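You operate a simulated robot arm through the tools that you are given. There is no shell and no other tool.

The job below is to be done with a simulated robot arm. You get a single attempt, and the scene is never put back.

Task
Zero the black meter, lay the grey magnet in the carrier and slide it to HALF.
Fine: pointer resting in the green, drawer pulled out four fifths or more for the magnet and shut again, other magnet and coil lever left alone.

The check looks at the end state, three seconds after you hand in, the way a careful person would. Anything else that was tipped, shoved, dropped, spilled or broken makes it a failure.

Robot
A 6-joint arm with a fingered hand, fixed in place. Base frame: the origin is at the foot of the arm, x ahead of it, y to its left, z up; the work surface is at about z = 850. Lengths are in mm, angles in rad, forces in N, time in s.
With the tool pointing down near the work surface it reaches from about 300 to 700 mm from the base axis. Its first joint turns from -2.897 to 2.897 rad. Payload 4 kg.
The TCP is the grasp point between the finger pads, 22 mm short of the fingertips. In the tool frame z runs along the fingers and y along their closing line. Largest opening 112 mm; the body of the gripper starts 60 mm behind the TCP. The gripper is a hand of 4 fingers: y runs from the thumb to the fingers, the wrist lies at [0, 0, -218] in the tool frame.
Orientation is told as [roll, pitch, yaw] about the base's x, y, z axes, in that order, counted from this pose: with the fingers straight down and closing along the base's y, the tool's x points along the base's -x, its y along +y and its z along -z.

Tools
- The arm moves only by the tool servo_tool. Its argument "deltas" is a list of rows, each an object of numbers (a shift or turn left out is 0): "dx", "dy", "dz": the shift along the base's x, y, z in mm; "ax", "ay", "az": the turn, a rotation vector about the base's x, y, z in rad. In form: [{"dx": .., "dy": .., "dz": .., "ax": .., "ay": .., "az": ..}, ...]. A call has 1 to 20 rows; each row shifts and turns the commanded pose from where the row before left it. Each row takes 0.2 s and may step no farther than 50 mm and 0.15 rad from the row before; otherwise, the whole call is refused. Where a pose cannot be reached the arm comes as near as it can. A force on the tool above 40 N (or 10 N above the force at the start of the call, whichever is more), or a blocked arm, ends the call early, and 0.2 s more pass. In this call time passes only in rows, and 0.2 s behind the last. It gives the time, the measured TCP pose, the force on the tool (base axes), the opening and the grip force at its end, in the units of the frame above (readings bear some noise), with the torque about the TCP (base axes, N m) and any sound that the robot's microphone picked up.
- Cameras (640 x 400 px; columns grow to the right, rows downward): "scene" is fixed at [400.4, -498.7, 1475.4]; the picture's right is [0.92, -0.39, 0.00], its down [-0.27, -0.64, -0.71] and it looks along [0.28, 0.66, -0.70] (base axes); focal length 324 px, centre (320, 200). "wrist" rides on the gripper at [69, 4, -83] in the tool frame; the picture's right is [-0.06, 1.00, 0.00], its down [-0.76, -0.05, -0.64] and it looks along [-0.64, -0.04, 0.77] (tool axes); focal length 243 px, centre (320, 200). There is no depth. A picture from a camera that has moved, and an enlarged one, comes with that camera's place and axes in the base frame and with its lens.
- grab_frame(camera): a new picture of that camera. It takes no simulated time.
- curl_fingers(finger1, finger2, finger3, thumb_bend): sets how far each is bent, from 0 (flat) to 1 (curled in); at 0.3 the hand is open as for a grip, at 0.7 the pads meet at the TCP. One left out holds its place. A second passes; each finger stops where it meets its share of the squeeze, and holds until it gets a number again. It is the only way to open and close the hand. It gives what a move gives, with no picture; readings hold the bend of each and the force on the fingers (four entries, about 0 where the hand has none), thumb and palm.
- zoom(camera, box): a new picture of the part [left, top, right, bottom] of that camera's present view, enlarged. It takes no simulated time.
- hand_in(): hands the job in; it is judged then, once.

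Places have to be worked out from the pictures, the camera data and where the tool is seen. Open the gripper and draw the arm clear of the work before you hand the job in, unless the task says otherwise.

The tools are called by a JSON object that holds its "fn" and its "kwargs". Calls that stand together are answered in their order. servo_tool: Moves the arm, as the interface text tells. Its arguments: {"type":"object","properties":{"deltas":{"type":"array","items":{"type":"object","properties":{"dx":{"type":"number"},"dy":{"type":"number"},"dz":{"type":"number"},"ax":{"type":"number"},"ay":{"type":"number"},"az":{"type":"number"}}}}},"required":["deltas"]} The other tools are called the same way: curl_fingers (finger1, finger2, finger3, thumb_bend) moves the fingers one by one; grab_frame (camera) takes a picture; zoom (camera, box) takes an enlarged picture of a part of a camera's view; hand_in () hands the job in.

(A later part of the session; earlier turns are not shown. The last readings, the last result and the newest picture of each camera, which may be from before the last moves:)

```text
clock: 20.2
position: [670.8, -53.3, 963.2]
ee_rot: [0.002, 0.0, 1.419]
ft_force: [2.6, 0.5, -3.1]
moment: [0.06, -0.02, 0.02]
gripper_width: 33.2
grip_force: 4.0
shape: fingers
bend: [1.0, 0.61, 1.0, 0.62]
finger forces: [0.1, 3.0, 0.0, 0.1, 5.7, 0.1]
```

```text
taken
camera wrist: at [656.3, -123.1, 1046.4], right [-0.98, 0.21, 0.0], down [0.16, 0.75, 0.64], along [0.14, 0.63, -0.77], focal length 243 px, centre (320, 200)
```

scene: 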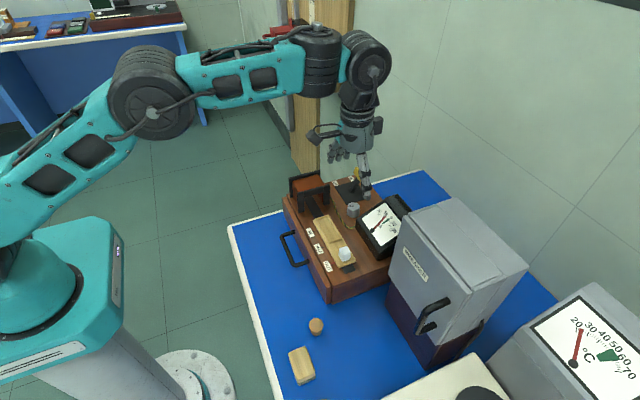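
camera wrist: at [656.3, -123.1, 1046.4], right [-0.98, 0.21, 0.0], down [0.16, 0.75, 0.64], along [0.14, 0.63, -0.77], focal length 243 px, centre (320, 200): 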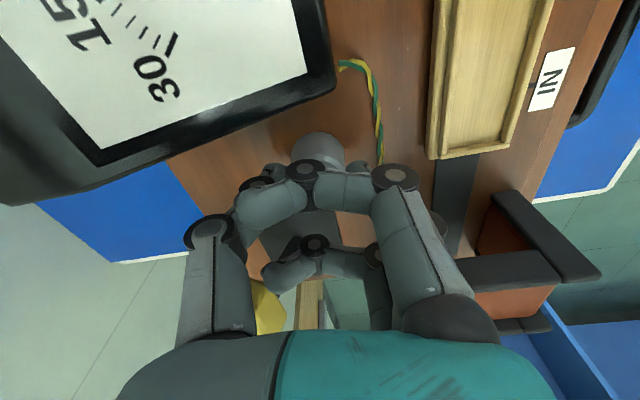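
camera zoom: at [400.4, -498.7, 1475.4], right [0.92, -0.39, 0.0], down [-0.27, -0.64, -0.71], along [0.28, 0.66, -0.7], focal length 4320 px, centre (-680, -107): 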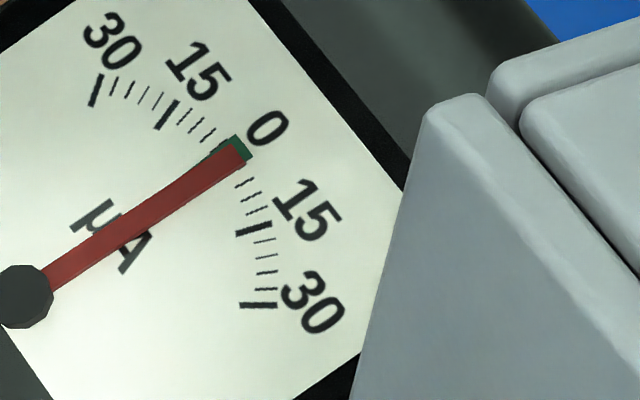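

Accounting for the pointer standing proud of the dial (parallax in this camera), its hub-to-tip direction (~33°) is a bit past the green's direction (~37°). I'll turn back about +0.2 rad and re-check.

{"fn": "servo_tool", "kwargs": {"deltas": [{"az": 0.1}, {"az": 0.1}]}}

{"fn": "zoom", "kwargs": {"camera": "scene", "box": [380, 208, 410, 238]}}

{"fn": "zoom", "kwargs": {"camera": "scene", "box": [360, 200, 410, 250]}}

```text
clock: 20.8
position: [670.8, -54.6, 963.6]
ee_rot: [0.002, 0.001, 1.621]
ft_force: [2.9, -0.3, -3.4]
moment: [-0.04, -0.02, -0.01]
gripper_width: 33.2
grip_force: 4.8
shape: fingers
bend: [1.0, 0.61, 1.0, 0.62]
finger forces: [0.0, 2.9, 0.0, 0.0, 5.6, 0.1]
```

```text
13.33 times, centred on (395, 223) of scene
camera zoom: at [400.4, -498.7, 1475.4], right [0.92, -0.39, 0.0], down [-0.27, -0.64, -0.71], along [0.28, 0.66, -0.7], focal length 4320 px, centre (-680, -107)
```

zoom: 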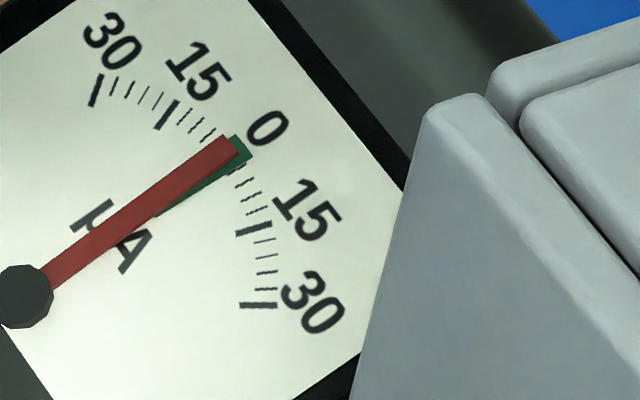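

```text
8.00 times, centred on (385, 225) of scene
camera zoom: at [400.4, -498.7, 1475.4], right [0.92, -0.39, 0.0], down [-0.27, -0.64, -0.71], along [0.28, 0.66, -0.7], focal length 2592 px, centre (-200, 0)
```

zoom: 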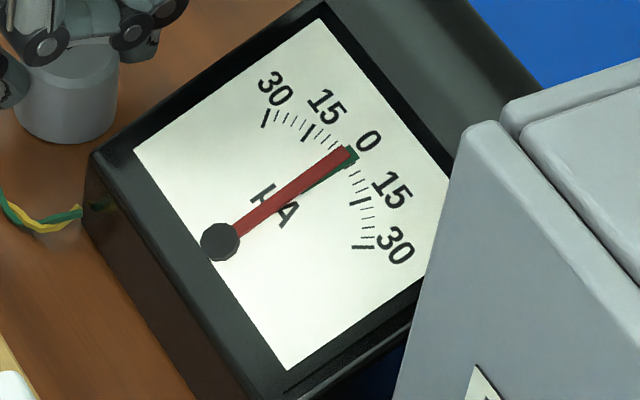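

Pointer overlaps green with parallax on the left; I'll release the knob, lift, and inspect the dial head-on with the wrist camera.

{"fn": "curl_fingers", "kwargs": {"finger2": 0.55, "thumb_bend": 0.56}}

{"fn": "servo_tool", "kwargs": {"deltas": [{"dz": 15}, {"dz": 30}, {"dz": 30}, {"dz": 30}, {"az": -0.135}, {"az": -0.135}, {"az": -0.135}, {"az": -0.135}, {"az": -0.135}, {"az": -0.135}, {"az": -0.135}, {"az": -0.135}, {"az": -0.135}, {"az": -0.135}, {"az": -0.135}, {"az": -0.135}, {"dx": 0, "dy": -30}, {"dx": 0, "dy": -30}, {"dy": -30}]}}

{"fn": "grab_frame", "kwargs": {"camera": "wrist"}}

{"fn": "grab_frame", "kwargs": {"camera": "scene"}}

```text
clock: 21.8
position: [671.4, -53.2, 964.5]
ee_rot: [0.002, 0.0, 1.621]
ft_force: [0.0, 0.7, -0.3]
moment: [0.01, 0.0, -0.01]
gripper_width: 35.1
grip_force: 0.1
shape: fingers
bend: [1.0, 0.55, 1.0, 0.56]
finger forces: [0.1, 0.0, 0.1, 0.1, 0.0, 0.1]
```

```text
clock: 25.8
position: [665.8, -143.1, 1066.6]
ee_rot: [0.001, -0.002, 0.002]
ft_force: [0.2, 1.6, 0.2]
moment: [-0.01, -0.01, 0.01]
gripper_width: 35.0
grip_force: 0.0
shape: fingers
bend: [1.0, 0.55, 1.0, 0.56]
finger forces: [0.0, 0.0, 0.0, 0.0, 0.1, 0.0]
out of reach, approached as far as the arm can: row 19
```

```text
taken
camera wrist: at [596.5, -140.1, 1148.7], right [0.06, 1.0, 0.0], down [0.77, -0.05, 0.64], along [0.64, -0.04, -0.77], focal length 243 px, centre (320, 200)
```

wrist: 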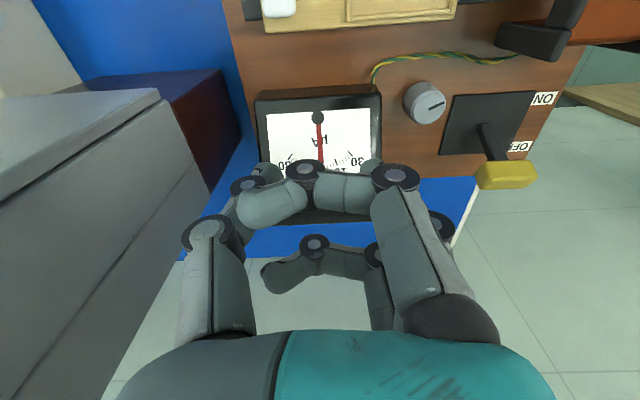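

```text
taken
```

scene: 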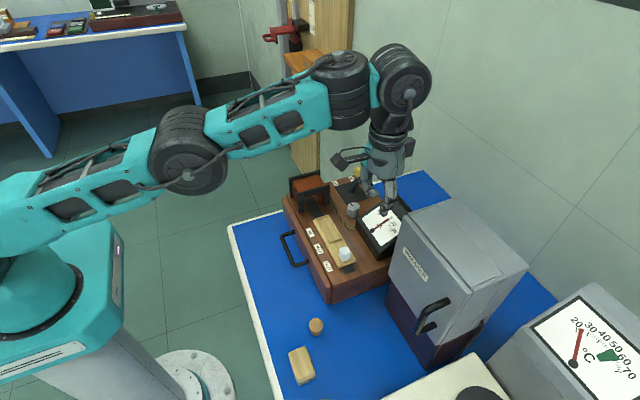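

The curled fingers hide the zero mark; opening fingers 1-3 (on the free +y side) will uncover it.

{"fn": "curl_fingers", "kwargs": {"finger1": 0.3, "finger2": 0.3, "finger3": 0.3}}

{"fn": "zoom", "kwargs": {"camera": "wrist", "box": [240, 80, 400, 200]}}

```text
clock: 26.8
position: [665.8, -142.6, 1065.5]
ee_rot: [0.001, -0.001, 0.003]
ft_force: [-0.6, 0.2, -0.2]
moment: [0.01, -0.01, -0.01]
gripper_width: 76.2
grip_force: 0.1
shape: fingers
bend: [0.3, 0.3, 0.3, 0.56]
finger forces: [0.1, 0.0, 0.0, 0.0, 0.1, 0.0]
```

```text
3.33 times, centred on (320, 140) of wrist
camera zoom: at [596.4, -140.0, 1148.7], right [0.06, 1.0, 0.0], down [0.77, -0.05, 0.64], along [0.64, -0.04, -0.77], focal length 809 px, centre (320, 400)
```

zoom: 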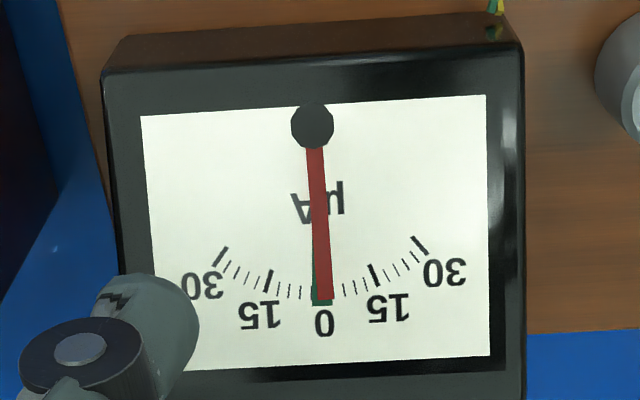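

Head-on, the pointer tip sits within the green wedge (offset well under one division from 0), so the meter is zeroed. Next I'll retreat toward the drawer handle, turn the hand +90° and look at the handle.

{"fn": "servo_tool", "kwargs": {"deltas": [{"dx": -42, "dy": 13.6}, {"dx": -42, "dy": 13.6}, {"dx": -42, "dy": 13.6}, {"dx": -42, "dy": 13.6}, {"dx": -42, "dy": 13.6}, {"az": 0.1428}, {"az": 0.1428}, {"az": 0.1428}, {"az": 0.1428}, {"az": 0.1428}, {"az": 0.1428}, {"az": 0.1428}, {"az": 0.1428}, {"az": 0.1428}, {"az": 0.1428}, {"az": 0.1428}]}}

{"fn": "curl_fingers", "kwargs": {"finger1": 0.3, "finger2": 0.3, "finger3": 0.3, "thumb_bend": 0.3}}

{"fn": "grab_frame", "kwargs": {"camera": "wrist"}}

{"fn": "grab_frame", "kwargs": {"camera": "scene"}}

```text
clock: 30.2
position: [474.3, 32.3, 1087.6]
ee_rot: [0.009, -0.03, 1.541]
ft_force: [0.5, 1.5, 0.1]
moment: [-0.06, -0.03, -0.01]
gripper_width: 76.6
grip_force: 0.0
shape: fingers
bend: [0.3, 0.3, 0.3, 0.56]
finger forces: [0.0, 0.1, 0.0, 0.0, 0.0, 0.0]
out of reach, approached as far as the arm can: row 14, 15, 16
```

```text
clock: 31.2
position: [474.7, 31.6, 1087.9]
ee_rot: [0.009, -0.031, 1.539]
ft_force: [0.5, -0.1, -0.1]
moment: [0.02, -0.03, 0.05]
gripper_width: 112.7
grip_force: 0.1
shape: fingers
bend: [0.3, 0.3, 0.3, 0.3]
finger forces: [0.0, 0.0, 0.0, 0.0, 0.0, 0.1]
```

```text
taken
camera wrist: at [468.7, -41.6, 1169.0], right [-1.0, 0.1, 0.01], down [0.08, 0.74, 0.67], along [0.06, 0.66, -0.75], focal length 243 px, centre (320, 200)
```

wrist: 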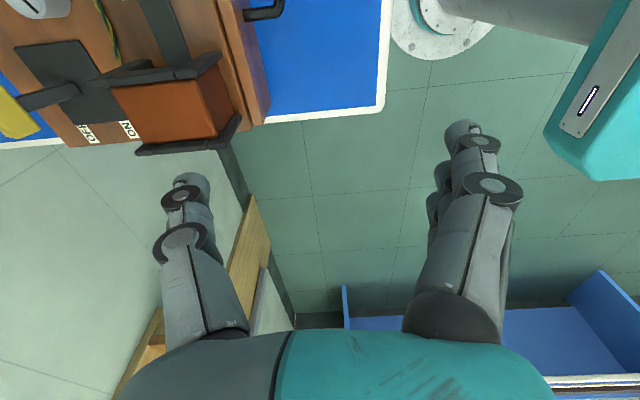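

```text
taken
```

scene: 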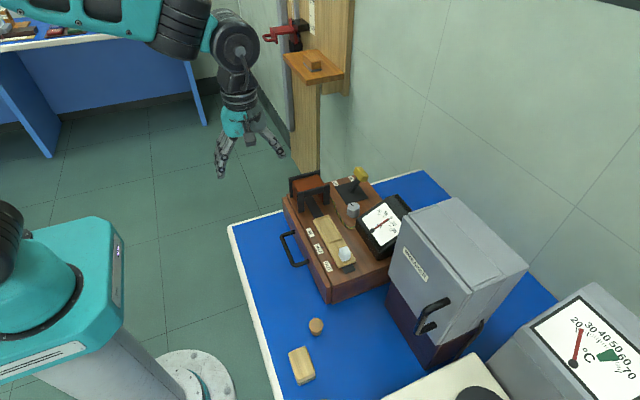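

The arm can't hold yaw +90° at this closer position (it ended displaced at [474, 32, 1088]). I'll turn back a bit and see where the commanded pose is.

{"fn": "servo_tool", "kwargs": {"deltas": [{"az": -0.14}, {"az": -0.14}, {"az": -0.14}]}}

{"fn": "grab_frame", "kwargs": {"camera": "scene"}}

```text
clock: 32.0
position: [474.6, 31.8, 1088.4]
ee_rot: [0.002, 0.0, 1.151]
ft_force: [-0.6, -0.2, 0.0]
moment: [0.01, 0.0, -0.02]
gripper_width: 112.7
grip_force: 0.1
shape: fingers
bend: [0.3, 0.3, 0.3, 0.3]
finger forces: [0.1, 0.1, 0.1, 0.0, 0.0, 0.0]
```

```text
taken
```

scene: 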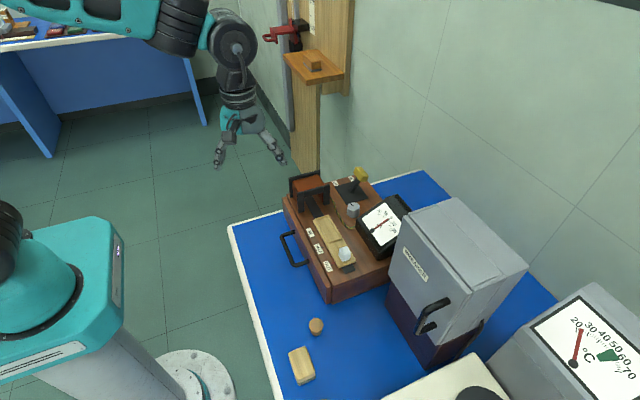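

The commanded pose re-bases on the actual one each call, so there's a wrist limit near yaw +1.5 here. I'll try the opposite orientation (yaw -90°, fingers on +x, thumb on -x), turning in place at this safe height.

{"fn": "servo_tool", "kwargs": {"deltas": [{"dy": -10, "az": -0.142}, {"dy": -10, "az": -0.142}, {"dy": -10, "az": -0.142}, {"dy": -10, "az": -0.142}, {"dy": -10, "az": -0.142}, {"dy": -10, "az": -0.142}, {"dy": -10, "az": -0.142}, {"dy": -10, "az": -0.142}, {"dy": -10, "az": -0.142}, {"dy": -10, "az": -0.142}, {"dy": -7, "az": -0.142}, {"az": -0.142}, {"az": -0.142}, {"az": -0.142}, {"az": -0.142}, {"az": -0.142}, {"az": -0.142}, {"az": -0.142}, {"az": -0.142}]}}

{"fn": "grab_frame", "kwargs": {"camera": "wrist"}}

{"fn": "grab_frame", "kwargs": {"camera": "scene"}}

```text
clock: 36.0
position: [475.3, -74.4, 1088.6]
ee_rot: [0.001, 0.0, -1.548]
ft_force: [0.2, 0.0, -0.4]
moment: [0.02, 0.02, 0.0]
gripper_width: 113.0
grip_force: 0.1
shape: fingers
bend: [0.3, 0.3, 0.3, 0.3]
finger forces: [0.1, 0.0, 0.0, 0.1, 0.0, 0.0]
```

```text
taken
camera wrist: at [477.9, -7.3, 1171.2], right [1.0, -0.04, 0.0], down [-0.03, -0.77, 0.64], along [-0.03, -0.64, -0.77], focal length 243 px, centre (320, 200)
```

wrist: 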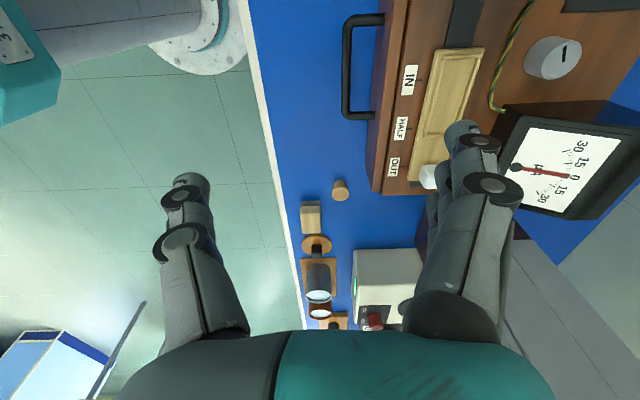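

```text
taken
```

scene: 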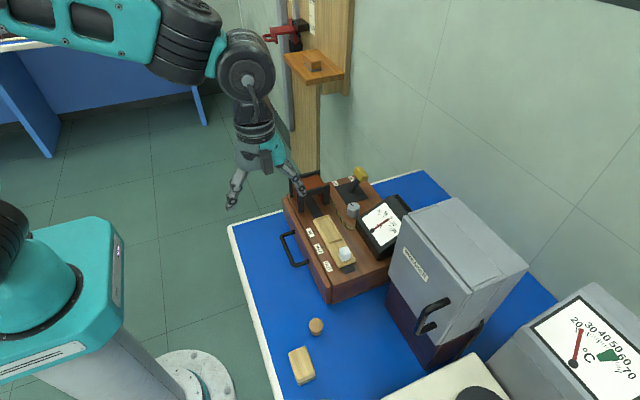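

Yaw -90° is reachable here. I'll zoom in to measure the handle bar and drawer front from this side (image columns give x directly).

{"fn": "zoom", "kwargs": {"camera": "wrist", "box": [310, 0, 450, 130]}}

{"fn": "zoom", "kwargs": {"camera": "scene", "box": [270, 215, 340, 285]}}

```text
3.08 times, centred on (380, 65) of wrist
camera zoom: at [477.9, -7.3, 1171.2], right [1.0, -0.04, 0.0], down [-0.03, -0.77, 0.64], along [-0.03, -0.64, -0.77], focal length 746 px, centre (135, 615)
```

zoom: 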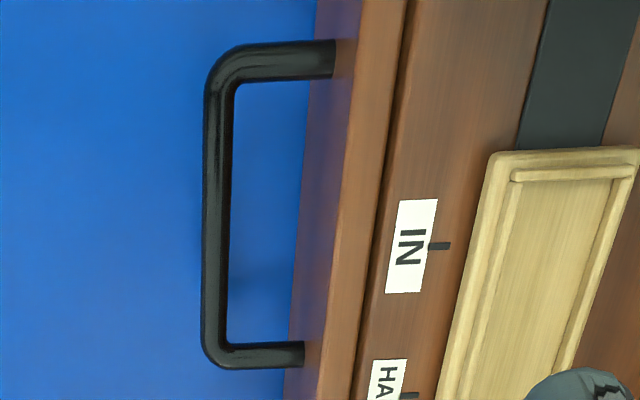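

```text
5.71 times, centred on (305, 250) of scene
camera zoom: at [400.4, -498.7, 1475.4], right [0.92, -0.39, 0.0], down [-0.27, -0.64, -0.71], along [0.28, 0.66, -0.7], focal length 1852 px, centre (406, -86)
```

zoom: 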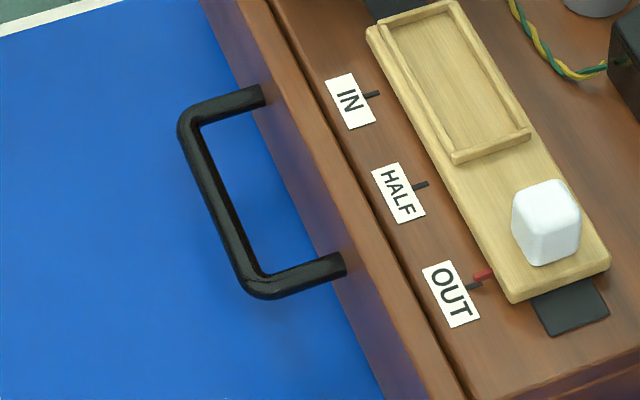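

The bar centre is at x≈501, z≈900, legs at y≈-29 and -116; the drawer front face is at x≈537. The fingers occupy TCP+56…+76 in x at bend 0.3, so TCP x≈455, y≈-73 drops them between bar and front. I'll descend to just above the bar first.

{"fn": "servo_tool", "kwargs": {"deltas": [{"dx": -20, "dy": 1.5, "az": -0.023}, {"dz": -36}, {"dz": -36}, {"dz": -36}, {"dz": -36}]}}

{"fn": "grab_frame", "kwargs": {"camera": "wrist"}}

{"fn": "zoom", "kwargs": {"camera": "scene", "box": [210, 150, 350, 310]}}

```text
clock: 37.2
position: [454.2, -74.2, 943.1]
ee_rot: [0.002, 0.001, -1.571]
ft_force: [0.0, -0.1, 0.4]
moment: [0.02, 0.04, 0.0]
gripper_width: 112.7
grip_force: 0.1
shape: fingers
bend: [0.3, 0.3, 0.3, 0.3]
finger forces: [0.0, 0.1, 0.0, 0.0, 0.1, 0.0]
```

```text
taken
camera wrist: at [458.8, -6.6, 1026.2], right [1.0, -0.06, 0.0], down [-0.05, -0.76, 0.64], along [-0.04, -0.64, -0.77], focal length 243 px, centre (320, 200)
```

wrist: 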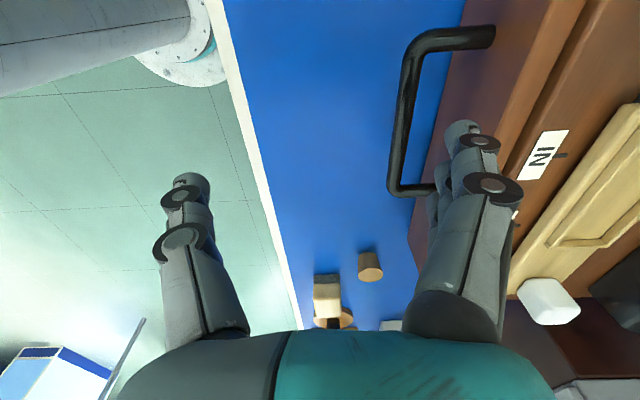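

```text
2.50 times, centred on (280, 230) of scene
camera zoom: at [400.4, -498.7, 1475.4], right [0.92, -0.39, 0.0], down [-0.27, -0.64, -0.71], along [0.28, 0.66, -0.7], focal length 810 px, centre (420, 125)
```

zoom: 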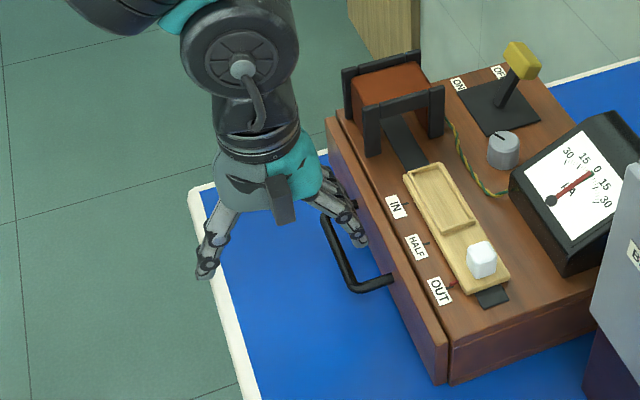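

Fingertips project between bar and drawer front as planned. Descend 40 mm to z≈903.

{"fn": "servo_tool", "kwargs": {"deltas": [{"dz": -14}, {"dz": -13}, {"dz": -13}]}}

{"fn": "grab_frame", "kwargs": {"camera": "wrist"}}

{"fn": "zoom", "kwargs": {"camera": "scene", "box": [210, 150, 350, 310]}}

```text
clock: 38.0
position: [455.6, -75.0, 904.2]
ee_rot: [0.001, 0.0, -1.572]
ft_force: [0.1, 0.5, 0.0]
moment: [-0.01, 0.0, -0.01]
gripper_width: 112.9
grip_force: 0.0
shape: fingers
bend: [0.3, 0.3, 0.3, 0.3]
finger forces: [0.1, 0.0, 0.0, 0.0, 0.0, 0.0]
```

```text
taken
camera wrist: at [459.1, -6.0, 986.7], right [1.0, -0.06, 0.0], down [-0.05, -0.77, 0.64], along [-0.04, -0.64, -0.77], focal length 243 px, centre (320, 200)
```

wrist: 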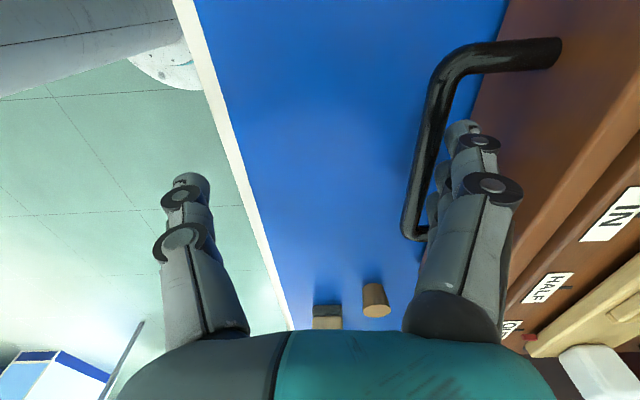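

```text
2.50 times, centred on (280, 230) of scene
camera zoom: at [400.4, -498.7, 1475.4], right [0.92, -0.39, 0.0], down [-0.27, -0.64, -0.71], along [0.28, 0.66, -0.7], focal length 810 px, centre (420, 125)
```

zoom: 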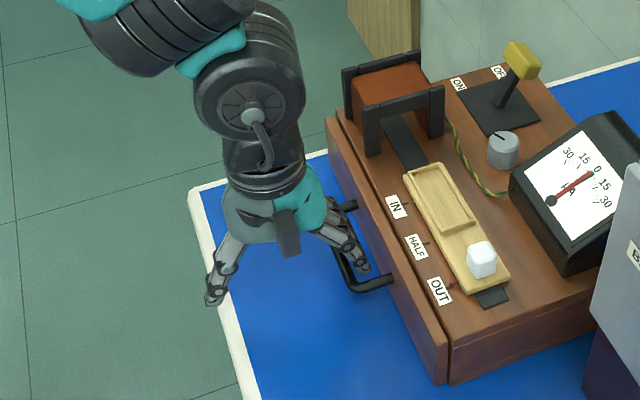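

Fingers are behind the bar with no contact. Pull toward -x gently (50 mm first).

{"fn": "servo_tool", "kwargs": {"deltas": [{"dx": -6}, {"dx": -6}, {"dx": -8}, {"dx": -10}, {"dx": -10}, {"dx": -10}]}}

{"fn": "zoom", "kwargs": {"camera": "scene", "box": [190, 150, 350, 320]}}

```text
clock: 39.4
position: [405.6, -72.7, 903.9]
ee_rot: [0.0, 0.0, -1.571]
ft_force: [-0.3, 0.2, -0.3]
moment: [0.01, -0.05, -0.04]
gripper_width: 113.5
grip_force: 0.1
shape: fingers
bend: [0.3, 0.3, 0.3, 0.3]
finger forces: [0.1, 0.0, 0.1, 0.1, 0.1, 0.1]
```

```text
2.35 times, centred on (270, 235) of scene
camera zoom: at [400.4, -498.7, 1475.4], right [0.92, -0.39, 0.0], down [-0.27, -0.64, -0.71], along [0.28, 0.66, -0.7], focal length 762 px, centre (438, 118)
```

zoom: 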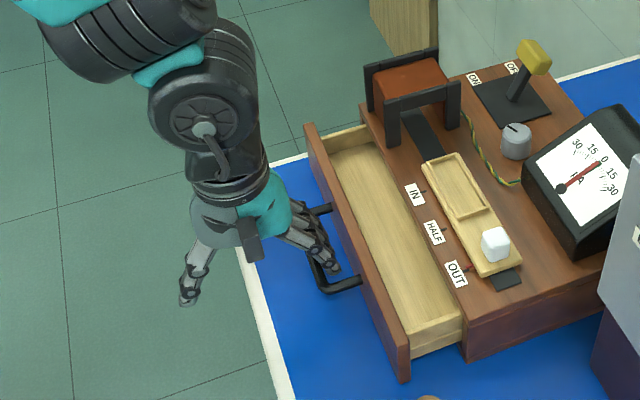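

The drawer slides out smoothly (~45 mm so far). Continue pulling 40 mm more and check.

{"fn": "servo_tool", "kwargs": {"deltas": [{"dx": -10}, {"dx": -10}, {"dx": -10}, {"dx": -10}]}}

{"fn": "zoom", "kwargs": {"camera": "scene", "box": [190, 150, 350, 320]}}

```text
clock: 40.4
position: [365.2, -74.0, 904.0]
ee_rot: [0.001, 0.0, -1.571]
ft_force: [-1.1, 0.4, -0.1]
moment: [0.01, -0.03, 0.01]
gripper_width: 113.4
grip_force: 0.0
shape: fingers
bend: [0.3, 0.3, 0.3, 0.3]
finger forces: [0.0, 0.1, 0.0, 0.0, 0.0, 0.1]
```

```text
2.35 times, centred on (270, 235) of scene
camera zoom: at [400.4, -498.7, 1475.4], right [0.92, -0.39, 0.0], down [-0.27, -0.64, -0.71], along [0.28, 0.66, -0.7], focal length 762 px, centre (438, 118)
```

zoom: 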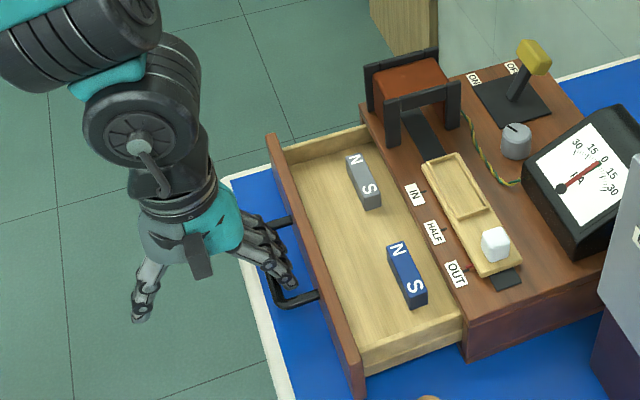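

Both magnets are visible (grey toward +y, blue toward -y). I'll keep pulling in small steps to be sure of four fifths or more, watching for the stop.

{"fn": "servo_tool", "kwargs": {"deltas": [{"dx": -6}, {"dx": -6}, {"dx": -6}, {"dx": -6}]}}

{"fn": "zoom", "kwargs": {"camera": "scene", "box": [190, 150, 350, 320]}}

```text
clock: 41.4
position: [340.8, -74.1, 906.0]
ee_rot: [0.003, 0.001, -1.568]
ft_force: [0.6, 0.1, 0.3]
moment: [0.01, -0.02, 0.0]
gripper_width: 114.0
grip_force: 0.3
shape: fingers
bend: [0.29, 0.29, 0.29, 0.3]
finger forces: [0.3, 0.2, 0.1, 0.0, 0.1, 0.0]
```

```text
2.35 times, centred on (270, 235) of scene
camera zoom: at [400.4, -498.7, 1475.4], right [0.92, -0.39, 0.0], down [-0.27, -0.64, -0.71], along [0.28, 0.66, -0.7], focal length 762 px, centre (438, 118)
```

zoom: 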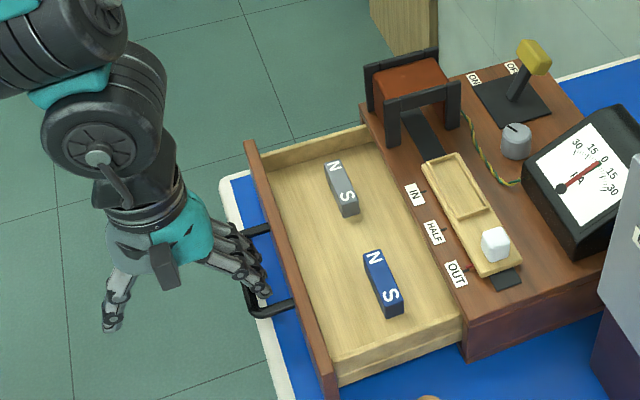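

About 110 mm out with negligible force. Pull another 20 mm looking for the end stop.

{"fn": "servo_tool", "kwargs": {"deltas": [{"dx": -5}, {"dx": -5}, {"dx": -5}, {"dx": -5}]}}

{"fn": "zoom", "kwargs": {"camera": "scene", "box": [190, 150, 350, 320]}}

```text
clock: 42.4
position: [320.5, -74.1, 904.5]
ee_rot: [-0.001, 0.0, -1.571]
ft_force: [1.2, 0.6, 0.3]
moment: [0.04, -0.01, 0.0]
gripper_width: 114.1
grip_force: 0.3
shape: fingers
bend: [0.29, 0.29, 0.29, 0.3]
finger forces: [0.3, 0.2, 0.1, 0.0, 0.0, 0.1]
```

```text
2.35 times, centred on (270, 235) of scene
camera zoom: at [400.4, -498.7, 1475.4], right [0.92, -0.39, 0.0], down [-0.27, -0.64, -0.71], along [0.28, 0.66, -0.7], focal length 762 px, centre (438, 118)
```

zoom: 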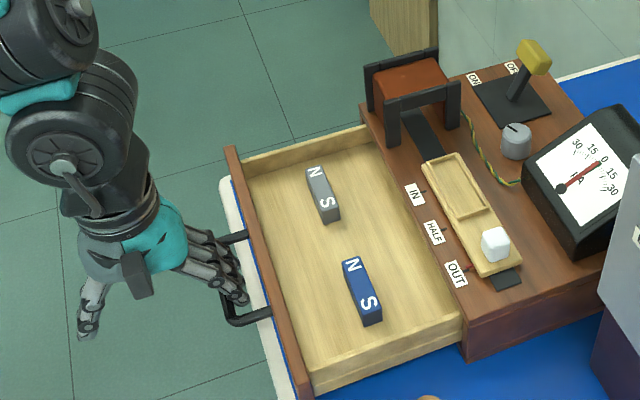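

About 130 mm out and still free. Continue in small steps toward the stop.

{"fn": "servo_tool", "kwargs": {"deltas": [{"dx": -5}, {"dx": -5}, {"dx": -5}, {"dx": -5}]}}

{"fn": "zoom", "kwargs": {"camera": "scene", "box": [190, 150, 350, 320]}}

```text
clock: 43.4
position: [300.9, -72.3, 904.1]
ee_rot: [0.001, 0.0, -1.569]
ft_force: [0.6, 0.1, 0.7]
moment: [0.02, -0.02, -0.03]
gripper_width: 114.2
grip_force: 0.7
shape: fingers
bend: [0.29, 0.29, 0.29, 0.3]
finger forces: [0.5, 0.4, 0.4, 0.1, 0.0, 0.1]
```

```text
2.35 times, centred on (270, 235) of scene
camera zoom: at [400.4, -498.7, 1475.4], right [0.92, -0.39, 0.0], down [-0.27, -0.64, -0.71], along [0.28, 0.66, -0.7], focal length 762 px, centre (438, 118)
```

zoom: 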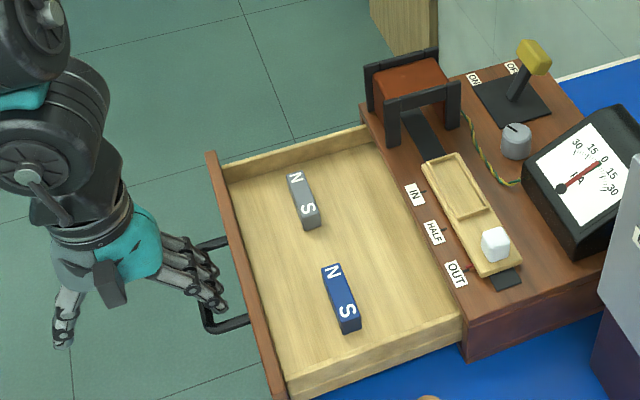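

About 150 mm out, still no stop. Try another 10 mm; the arm is near its inner reach so I'll watch the reading.

{"fn": "servo_tool", "kwargs": {"deltas": [{"dx": -4}, {"dx": -4}, {"dx": -4}]}}

{"fn": "grab_frame", "kwargs": {"camera": "scene"}}

{"fn": "grab_frame", "kwargs": {"camera": "wrist"}}

```text
clock: 44.2
position: [290.0, -74.1, 904.1]
ee_rot: [0.005, -0.002, -1.568]
ft_force: [16.1, 0.0, -3.7]
moment: [0.03, 0.01, -0.02]
gripper_width: 121.7
grip_force: 7.0
shape: fingers
bend: [0.2, 0.2, 0.21, 0.3]
finger forces: [4.5, 4.5, 4.4, 0.0, 0.0, 0.0]
```

```text
taken
```

scene: 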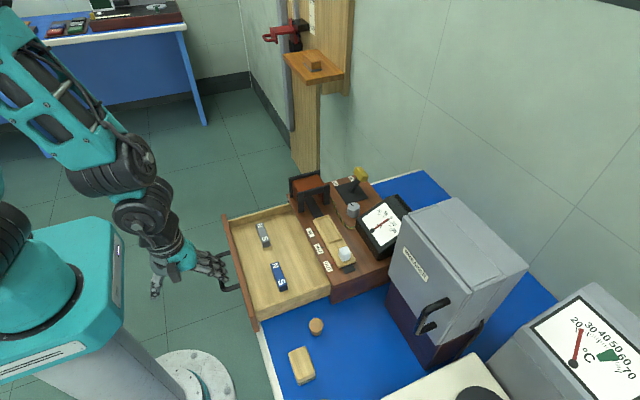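

```text
taken
camera wrist: at [294.4, -5.8, 987.9], right [1.0, -0.06, 0.0], down [-0.05, -0.76, 0.64], along [-0.04, -0.64, -0.77], focal length 243 px, centre (320, 200)
```

wrist: 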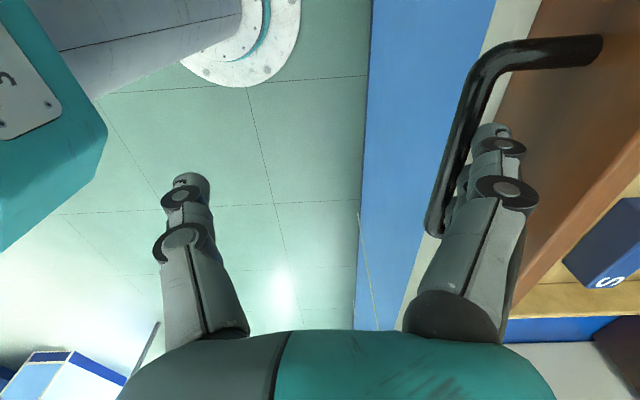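

The stop is reached (16 N, drawer fully out, ~150 mm). I'll unload by moving back +14 mm so the fingers float in the gap, then lift clear.

{"fn": "servo_tool", "kwargs": {"deltas": [{"dx": 7}, {"dx": 6}]}}

{"fn": "zoom", "kwargs": {"camera": "scene", "box": [150, 170, 340, 330]}}

```text
clock: 44.8
position: [301.0, -73.3, 904.3]
ee_rot: [-0.001, -0.001, -1.572]
ft_force: [1.1, -1.1, 0.9]
moment: [0.02, -0.07, -0.03]
gripper_width: 114.5
grip_force: 0.2
shape: fingers
bend: [0.29, 0.29, 0.29, 0.3]
finger forces: [0.4, 0.4, 0.4, 0.0, 0.0, 0.0]
```

```text
2.50 times, centred on (245, 250) of scene
camera zoom: at [400.4, -498.7, 1475.4], right [0.92, -0.39, 0.0], down [-0.27, -0.64, -0.71], along [0.28, 0.66, -0.7], focal length 810 px, centre (508, 75)
```

zoom: 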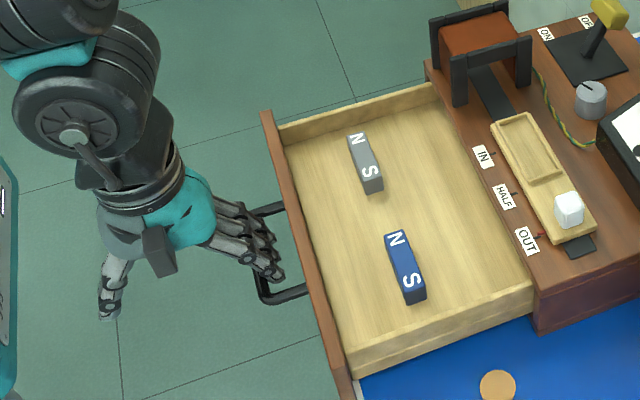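

Fingers still graze the bar; I'll ease another 6 mm forward, lift straight up, then travel over the grey magnet (≈[467, 10]) at a safe height.

{"fn": "servo_tool", "kwargs": {"deltas": [{"dx": 5}, {"dz": 30}, {"dz": 40}, {"dz": 45}, {"dz": 40}, {"dx": 40, "dy": 20}, {"dx": 40, "dy": 20}, {"dx": 40, "dy": 22}, {"dx": 41, "dy": 22}]}}

{"fn": "grab_frame", "kwargs": {"camera": "wrist"}}

{"fn": "grab_frame", "kwargs": {"camera": "scene"}}

```text
clock: 46.8
position: [469.3, 11.6, 1059.5]
ee_rot: [0.003, 0.002, -1.571]
ft_force: [0.9, -0.3, 0.5]
moment: [-0.01, 0.01, 0.0]
gripper_width: 113.4
grip_force: 0.0
shape: fingers
bend: [0.3, 0.3, 0.3, 0.3]
finger forces: [0.1, 0.1, 0.0, 0.0, 0.0, 0.0]
```

```text
taken
camera wrist: at [472.5, 78.2, 1142.5], right [1.0, -0.06, 0.0], down [-0.05, -0.77, 0.64], along [-0.04, -0.64, -0.77], focal length 243 px, centre (320, 200)
```

wrist: 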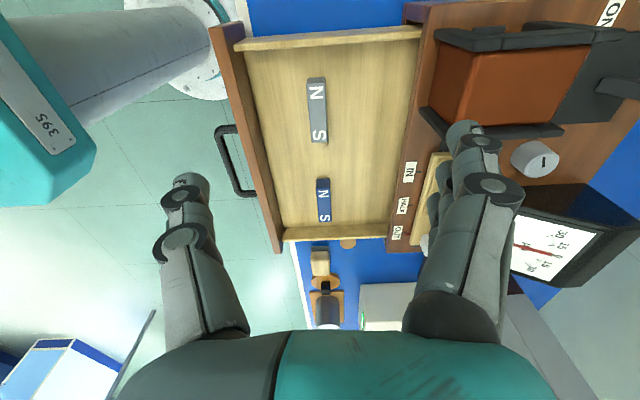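

```text
taken
```

scene: 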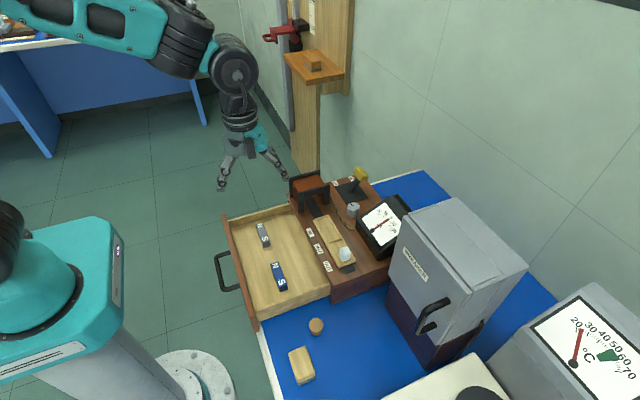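

{"fn": "zoom", "kwargs": {"camera": "wrist", "box": [240, 20, 420, 240]}}

{"fn": "zoom", "kwargs": {"camera": "scene", "box": [220, 190, 340, 310]}}

```text
1.82 times, centred on (330, 130) of wrist
camera zoom: at [472.5, 78.2, 1142.5], right [1.0, -0.06, 0.0], down [-0.05, -0.77, 0.64], along [-0.04, -0.64, -0.77], focal length 441 px, centre (302, 327)
```

zoom: 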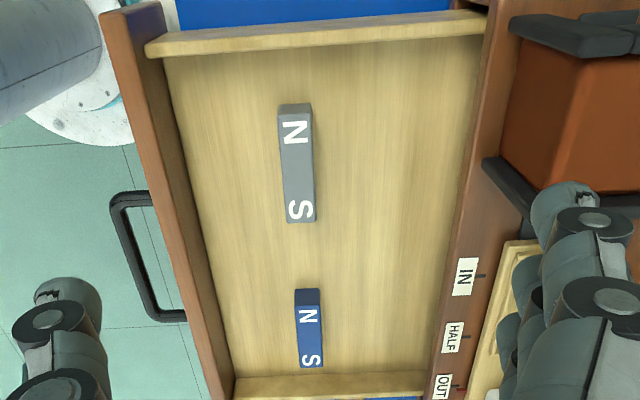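

```text
3.33 times, centred on (280, 250) of scene
camera zoom: at [400.4, -498.7, 1475.4], right [0.92, -0.39, 0.0], down [-0.27, -0.64, -0.71], along [0.28, 0.66, -0.7], focal length 1080 px, centre (453, 33)
```

zoom: 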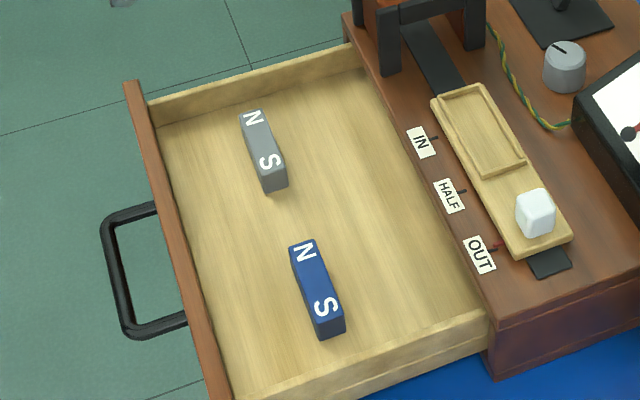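

Triangulating both views, the grey magnet is ~60×16 mm lying along y, centred at about [465.5, -14.5] with its top at z≈908 (drawer floor ≈889). I'll narrow the hand, shift above it and descend partway to check.

{"fn": "curl_fingers", "kwargs": {"finger1": 0.48, "finger2": 0.48, "finger3": 0.48, "thumb_bend": 0.48}}

{"fn": "servo_tool", "kwargs": {"deltas": [{"dx": -3, "dy": -23.7}, {"dz": -30}, {"dz": -30}, {"dz": -30}]}}

{"fn": "grab_frame", "kwargs": {"camera": "wrist"}}

{"fn": "zoom", "kwargs": {"camera": "scene", "box": [200, 150, 340, 310]}}

```text
clock: 47.8
position: [468.0, 9.1, 1058.8]
ee_rot: [0.001, -0.001, -1.57]
ft_force: [0.2, 0.3, 0.2]
moment: [-0.02, -0.01, -0.01]
gripper_width: 64.3
grip_force: 0.1
shape: fingers
bend: [0.48, 0.48, 0.48, 0.48]
finger forces: [0.1, 0.0, 0.0, 0.0, 0.0, 0.0]
```

```text
clock: 48.8
position: [465.0, -14.2, 968.8]
ee_rot: [0.002, 0.001, -1.571]
ft_force: [0.5, 0.0, 0.4]
moment: [-0.02, 0.01, -0.02]
gripper_width: 63.8
grip_force: 0.1
shape: fingers
bend: [0.48, 0.48, 0.48, 0.48]
finger forces: [0.0, 0.0, 0.0, 0.0, 0.1, 0.1]
```

```text
taken
camera wrist: at [469.5, 54.5, 1052.3], right [1.0, -0.06, 0.0], down [-0.05, -0.76, 0.64], along [-0.04, -0.64, -0.77], focal length 243 px, centre (320, 200)
```

wrist: 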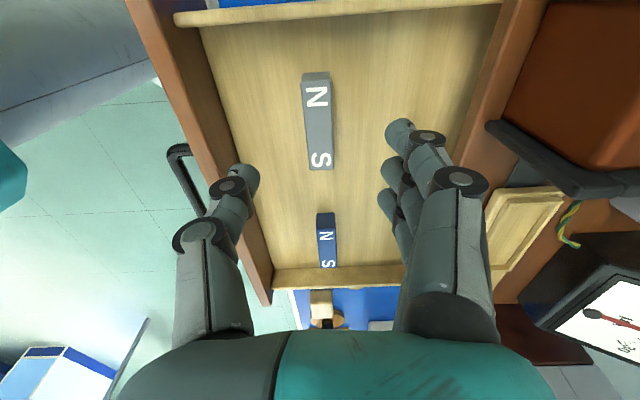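

```text
2.50 times, centred on (270, 230) of scene
camera zoom: at [400.4, -498.7, 1475.4], right [0.92, -0.39, 0.0], down [-0.27, -0.64, -0.71], along [0.28, 0.66, -0.7], focal length 810 px, centre (445, 125)
```

zoom: 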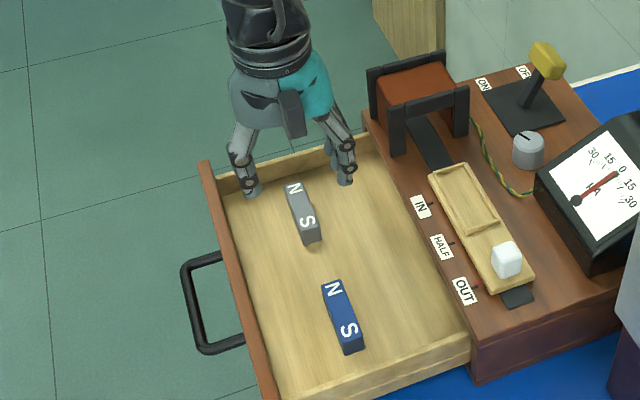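

Magnet centre ≈[465.4, -13], TCP [465.5, -14.5, 969] — well aligned. Descend 50 mm so the fingertips reach about 8 mm above the drawer floor.

{"fn": "servo_tool", "kwargs": {"deltas": [{"dy": 1, "dz": -18}, {"dz": -17}, {"dz": -15}]}}

{"fn": "grab_frame", "kwargs": {"camera": "wrist"}}

{"fn": "zoom", "kwargs": {"camera": "scene", "box": [220, 180, 320, 280]}}

```text
clock: 49.6
position: [465.6, -13.3, 918.2]
ee_rot: [0.002, 0.0, -1.571]
ft_force: [0.4, 0.3, 0.3]
moment: [0.01, 0.0, 0.01]
gripper_width: 63.9
grip_force: 0.2
shape: fingers
bend: [0.48, 0.48, 0.48, 0.48]
finger forces: [0.1, 0.0, 0.1, 0.0, 0.0, 0.0]
```

```text
taken
camera wrist: at [469.2, 55.7, 1002.1], right [1.0, -0.06, 0.0], down [-0.05, -0.76, 0.64], along [-0.04, -0.64, -0.77], focal length 243 px, centre (320, 200)
```

wrist: 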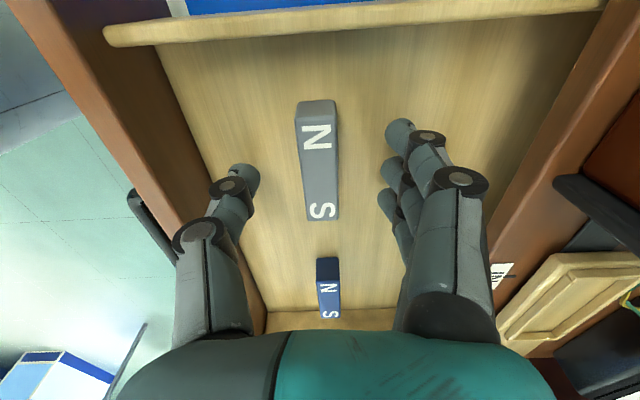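

```text
4.00 times, centred on (270, 230) of scene
camera zoom: at [400.4, -498.7, 1475.4], right [0.92, -0.39, 0.0], down [-0.27, -0.64, -0.71], along [0.28, 0.66, -0.7], focal length 1296 px, centre (520, 80)
```

zoom: 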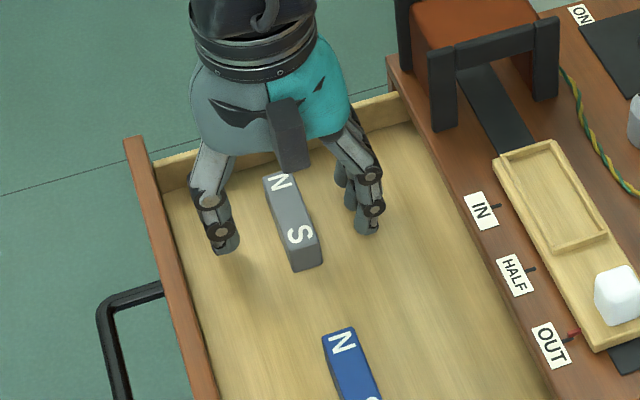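

Magnet is centred between thumb and the three fingers. Close the hand on it.

{"fn": "curl_fingers", "kwargs": {"finger1": 0.68, "finger2": 0.68, "finger3": 0.68, "thumb_bend": 0.68}}

{"fn": "grab_frame", "kwargs": {"camera": "wrist"}}

{"fn": "zoom", "kwargs": {"camera": "scene", "box": [220, 180, 320, 280]}}

```text
clock: 50.6
position: [464.7, -13.5, 919.2]
ee_rot: [0.002, 0.0, -1.57]
ft_force: [0.4, -0.6, -0.2]
moment: [0.01, 0.01, -0.01]
gripper_width: 20.2
grip_force: 4.0
shape: fingers
bend: [0.65, 0.65, 0.65, 0.66]
finger forces: [1.5, 1.5, 1.4, 0.0, 4.5, 0.0]
```

```text
taken
camera wrist: at [469.2, 55.7, 1002.2], right [1.0, -0.06, 0.0], down [-0.05, -0.77, 0.64], along [-0.04, -0.64, -0.77], focal length 243 px, centre (320, 200)
```

wrist: 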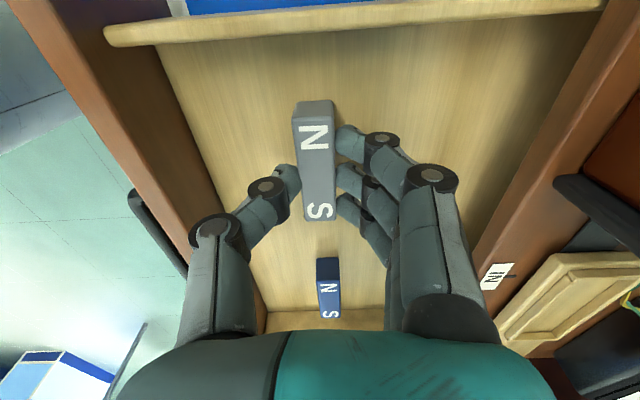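

```text
4.00 times, centred on (270, 230) of scene
camera zoom: at [400.4, -498.7, 1475.4], right [0.92, -0.39, 0.0], down [-0.27, -0.64, -0.71], along [0.28, 0.66, -0.7], focal length 1296 px, centre (520, 80)
```

zoom: 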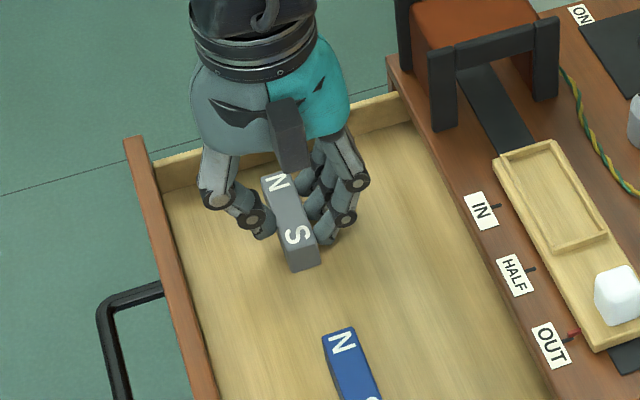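

Gripped evenly (1.5 N ×3 vs 4.5 N). Lift slowly 20 mm and verify the magnet comes along.

{"fn": "servo_tool", "kwargs": {"deltas": [{"dz": 5}, {"dz": 7}, {"dz": 8}]}}

{"fn": "grab_frame", "kwargs": {"camera": "wrist"}}

{"fn": "zoom", "kwargs": {"camera": "scene", "box": [220, 180, 320, 280]}}

```text
clock: 51.4
position: [464.9, -12.5, 939.2]
ee_rot: [0.002, 0.002, -1.571]
ft_force: [-0.4, 0.5, -1.7]
moment: [0.02, 0.0, 0.04]
gripper_width: 20.5
grip_force: 4.4
shape: fingers
bend: [0.65, 0.65, 0.65, 0.66]
finger forces: [1.6, 1.5, 1.5, 0.0, 4.5, 0.0]
```

```text
taken
camera wrist: at [469.0, 55.7, 1022.4], right [1.0, -0.06, 0.0], down [-0.05, -0.76, 0.64], along [-0.04, -0.64, -0.77], focal length 243 px, centre (320, 200)
```

wrist: 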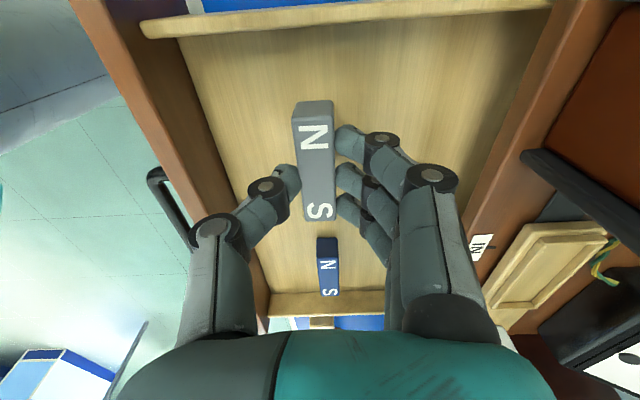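

```text
4.00 times, centred on (270, 230) of scene
camera zoom: at [400.4, -498.7, 1475.4], right [0.92, -0.39, 0.0], down [-0.27, -0.64, -0.71], along [0.28, 0.66, -0.7], focal length 1296 px, centre (520, 80)
```

zoom: 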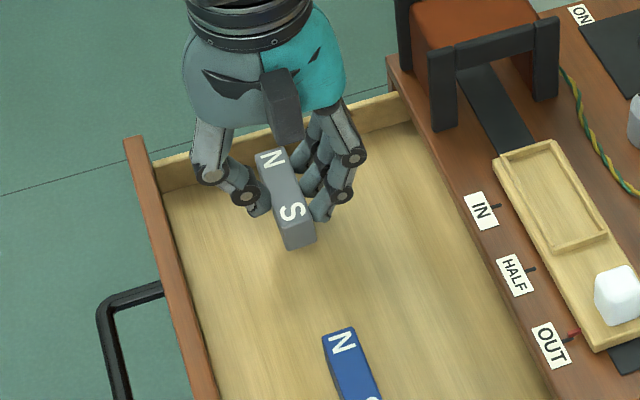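

The magnet is held firmly. Now measure the tray on the carrier precisely before moving over.

{"fn": "zoom", "kwargs": {"camera": "scene", "box": [300, 200, 370, 280]}}

{"fn": "servo_tool", "kwargs": {"deltas": [{"dz": 30}, {"dz": 30}, {"dz": 30}, {"dx": 20, "dy": -15}, {"dx": 20, "dy": -15}]}}

{"fn": "grab_frame", "kwargs": {"camera": "wrist"}}

{"fn": "grab_frame", "kwargs": {"camera": "scene"}}

```text
5.00 times, centred on (335, 240) of scene
camera zoom: at [400.4, -498.7, 1475.4], right [0.92, -0.39, 0.0], down [-0.27, -0.64, -0.71], along [0.28, 0.66, -0.7], focal length 1620 px, centre (245, 0)
```

zoom: 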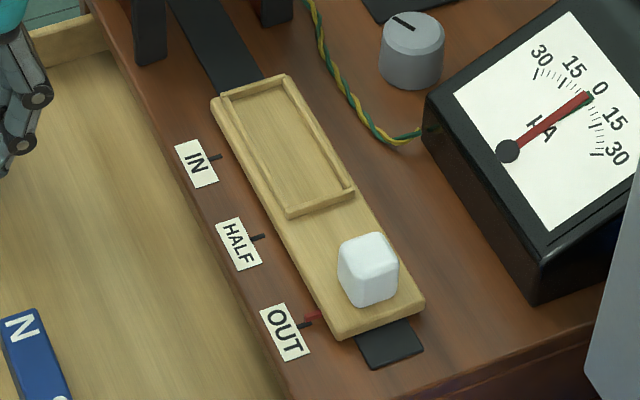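

```text
clock: 52.6
position: [504.8, -42.4, 1030.0]
ee_rot: [0.001, 0.001, -1.57]
ft_force: [0.1, -0.5, -2.9]
moment: [-0.02, -0.03, 0.02]
gripper_width: 20.2
grip_force: 4.6
shape: fingers
bend: [0.65, 0.65, 0.65, 0.66]
finger forces: [1.5, 1.4, 1.5, 0.1, 4.4, 0.0]
```

```text
taken
camera wrist: at [509.7, 25.6, 1112.6], right [1.0, -0.06, 0.0], down [-0.05, -0.76, 0.64], along [-0.04, -0.64, -0.77], focal length 243 px, centre (320, 200)
```

wrist: 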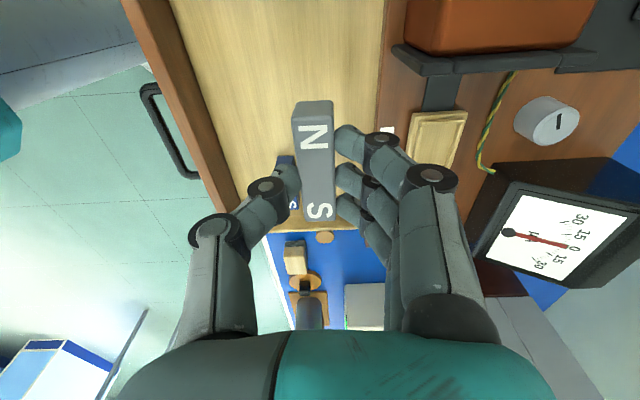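

```text
taken
```

scene: 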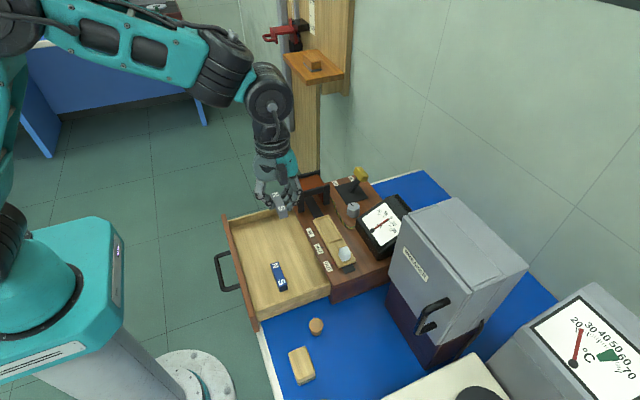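

The tray recess measures about x 585–610, y -115…-49 (centre [597.4, -82], ~25×65 mm). Moving the magnet to hover above it at TCP z≈1000.

{"fn": "servo_tool", "kwargs": {"deltas": [{"dx": 31, "dy": -14}, {"dx": 31, "dy": -14}, {"dx": 29.7, "dy": -12.8}, {"dz": -15}, {"dz": -15}]}}

{"fn": "grab_frame", "kwargs": {"camera": "wrist"}}

{"fn": "zoom", "kwargs": {"camera": "scene", "box": [280, 150, 400, 290]}}

```text
clock: 53.8
position: [597.0, -83.0, 998.8]
ee_rot: [0.0, 0.0, -1.572]
ft_force: [-0.3, 0.1, -2.1]
moment: [0.01, 0.03, -0.05]
gripper_width: 20.4
grip_force: 4.5
shape: fingers
bend: [0.65, 0.65, 0.65, 0.66]
finger forces: [1.5, 1.5, 1.4, 0.0, 4.3, 0.1]
```

```text
taken
camera wrist: at [601.0, -15.3, 1082.1], right [1.0, -0.06, 0.0], down [-0.05, -0.77, 0.64], along [-0.04, -0.64, -0.77], focal length 243 px, centre (320, 200)
```

wrist: 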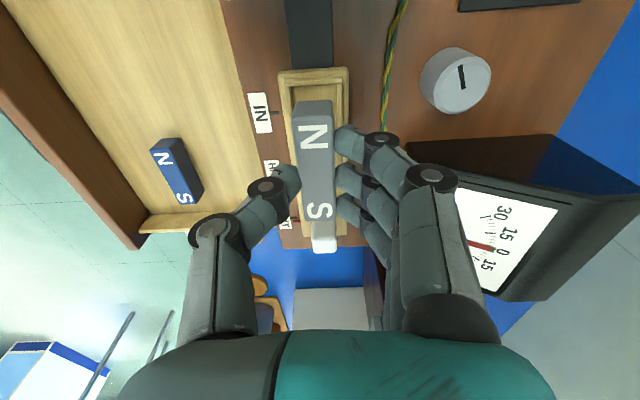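

```text
2.86 times, centred on (340, 220) of scene
camera zoom: at [400.4, -498.7, 1475.4], right [0.92, -0.39, 0.0], down [-0.27, -0.64, -0.71], along [0.28, 0.66, -0.7], focal length 926 px, centre (263, 143)
```

zoom: 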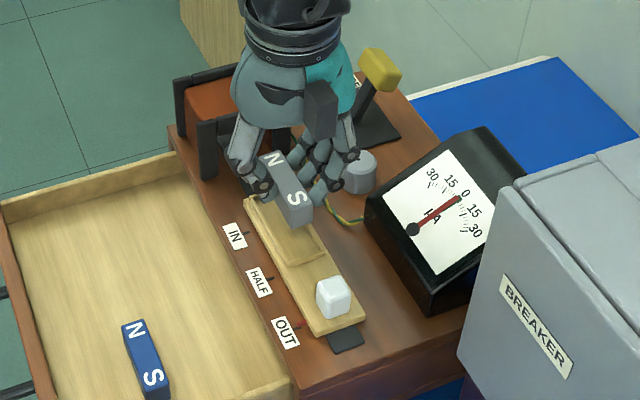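

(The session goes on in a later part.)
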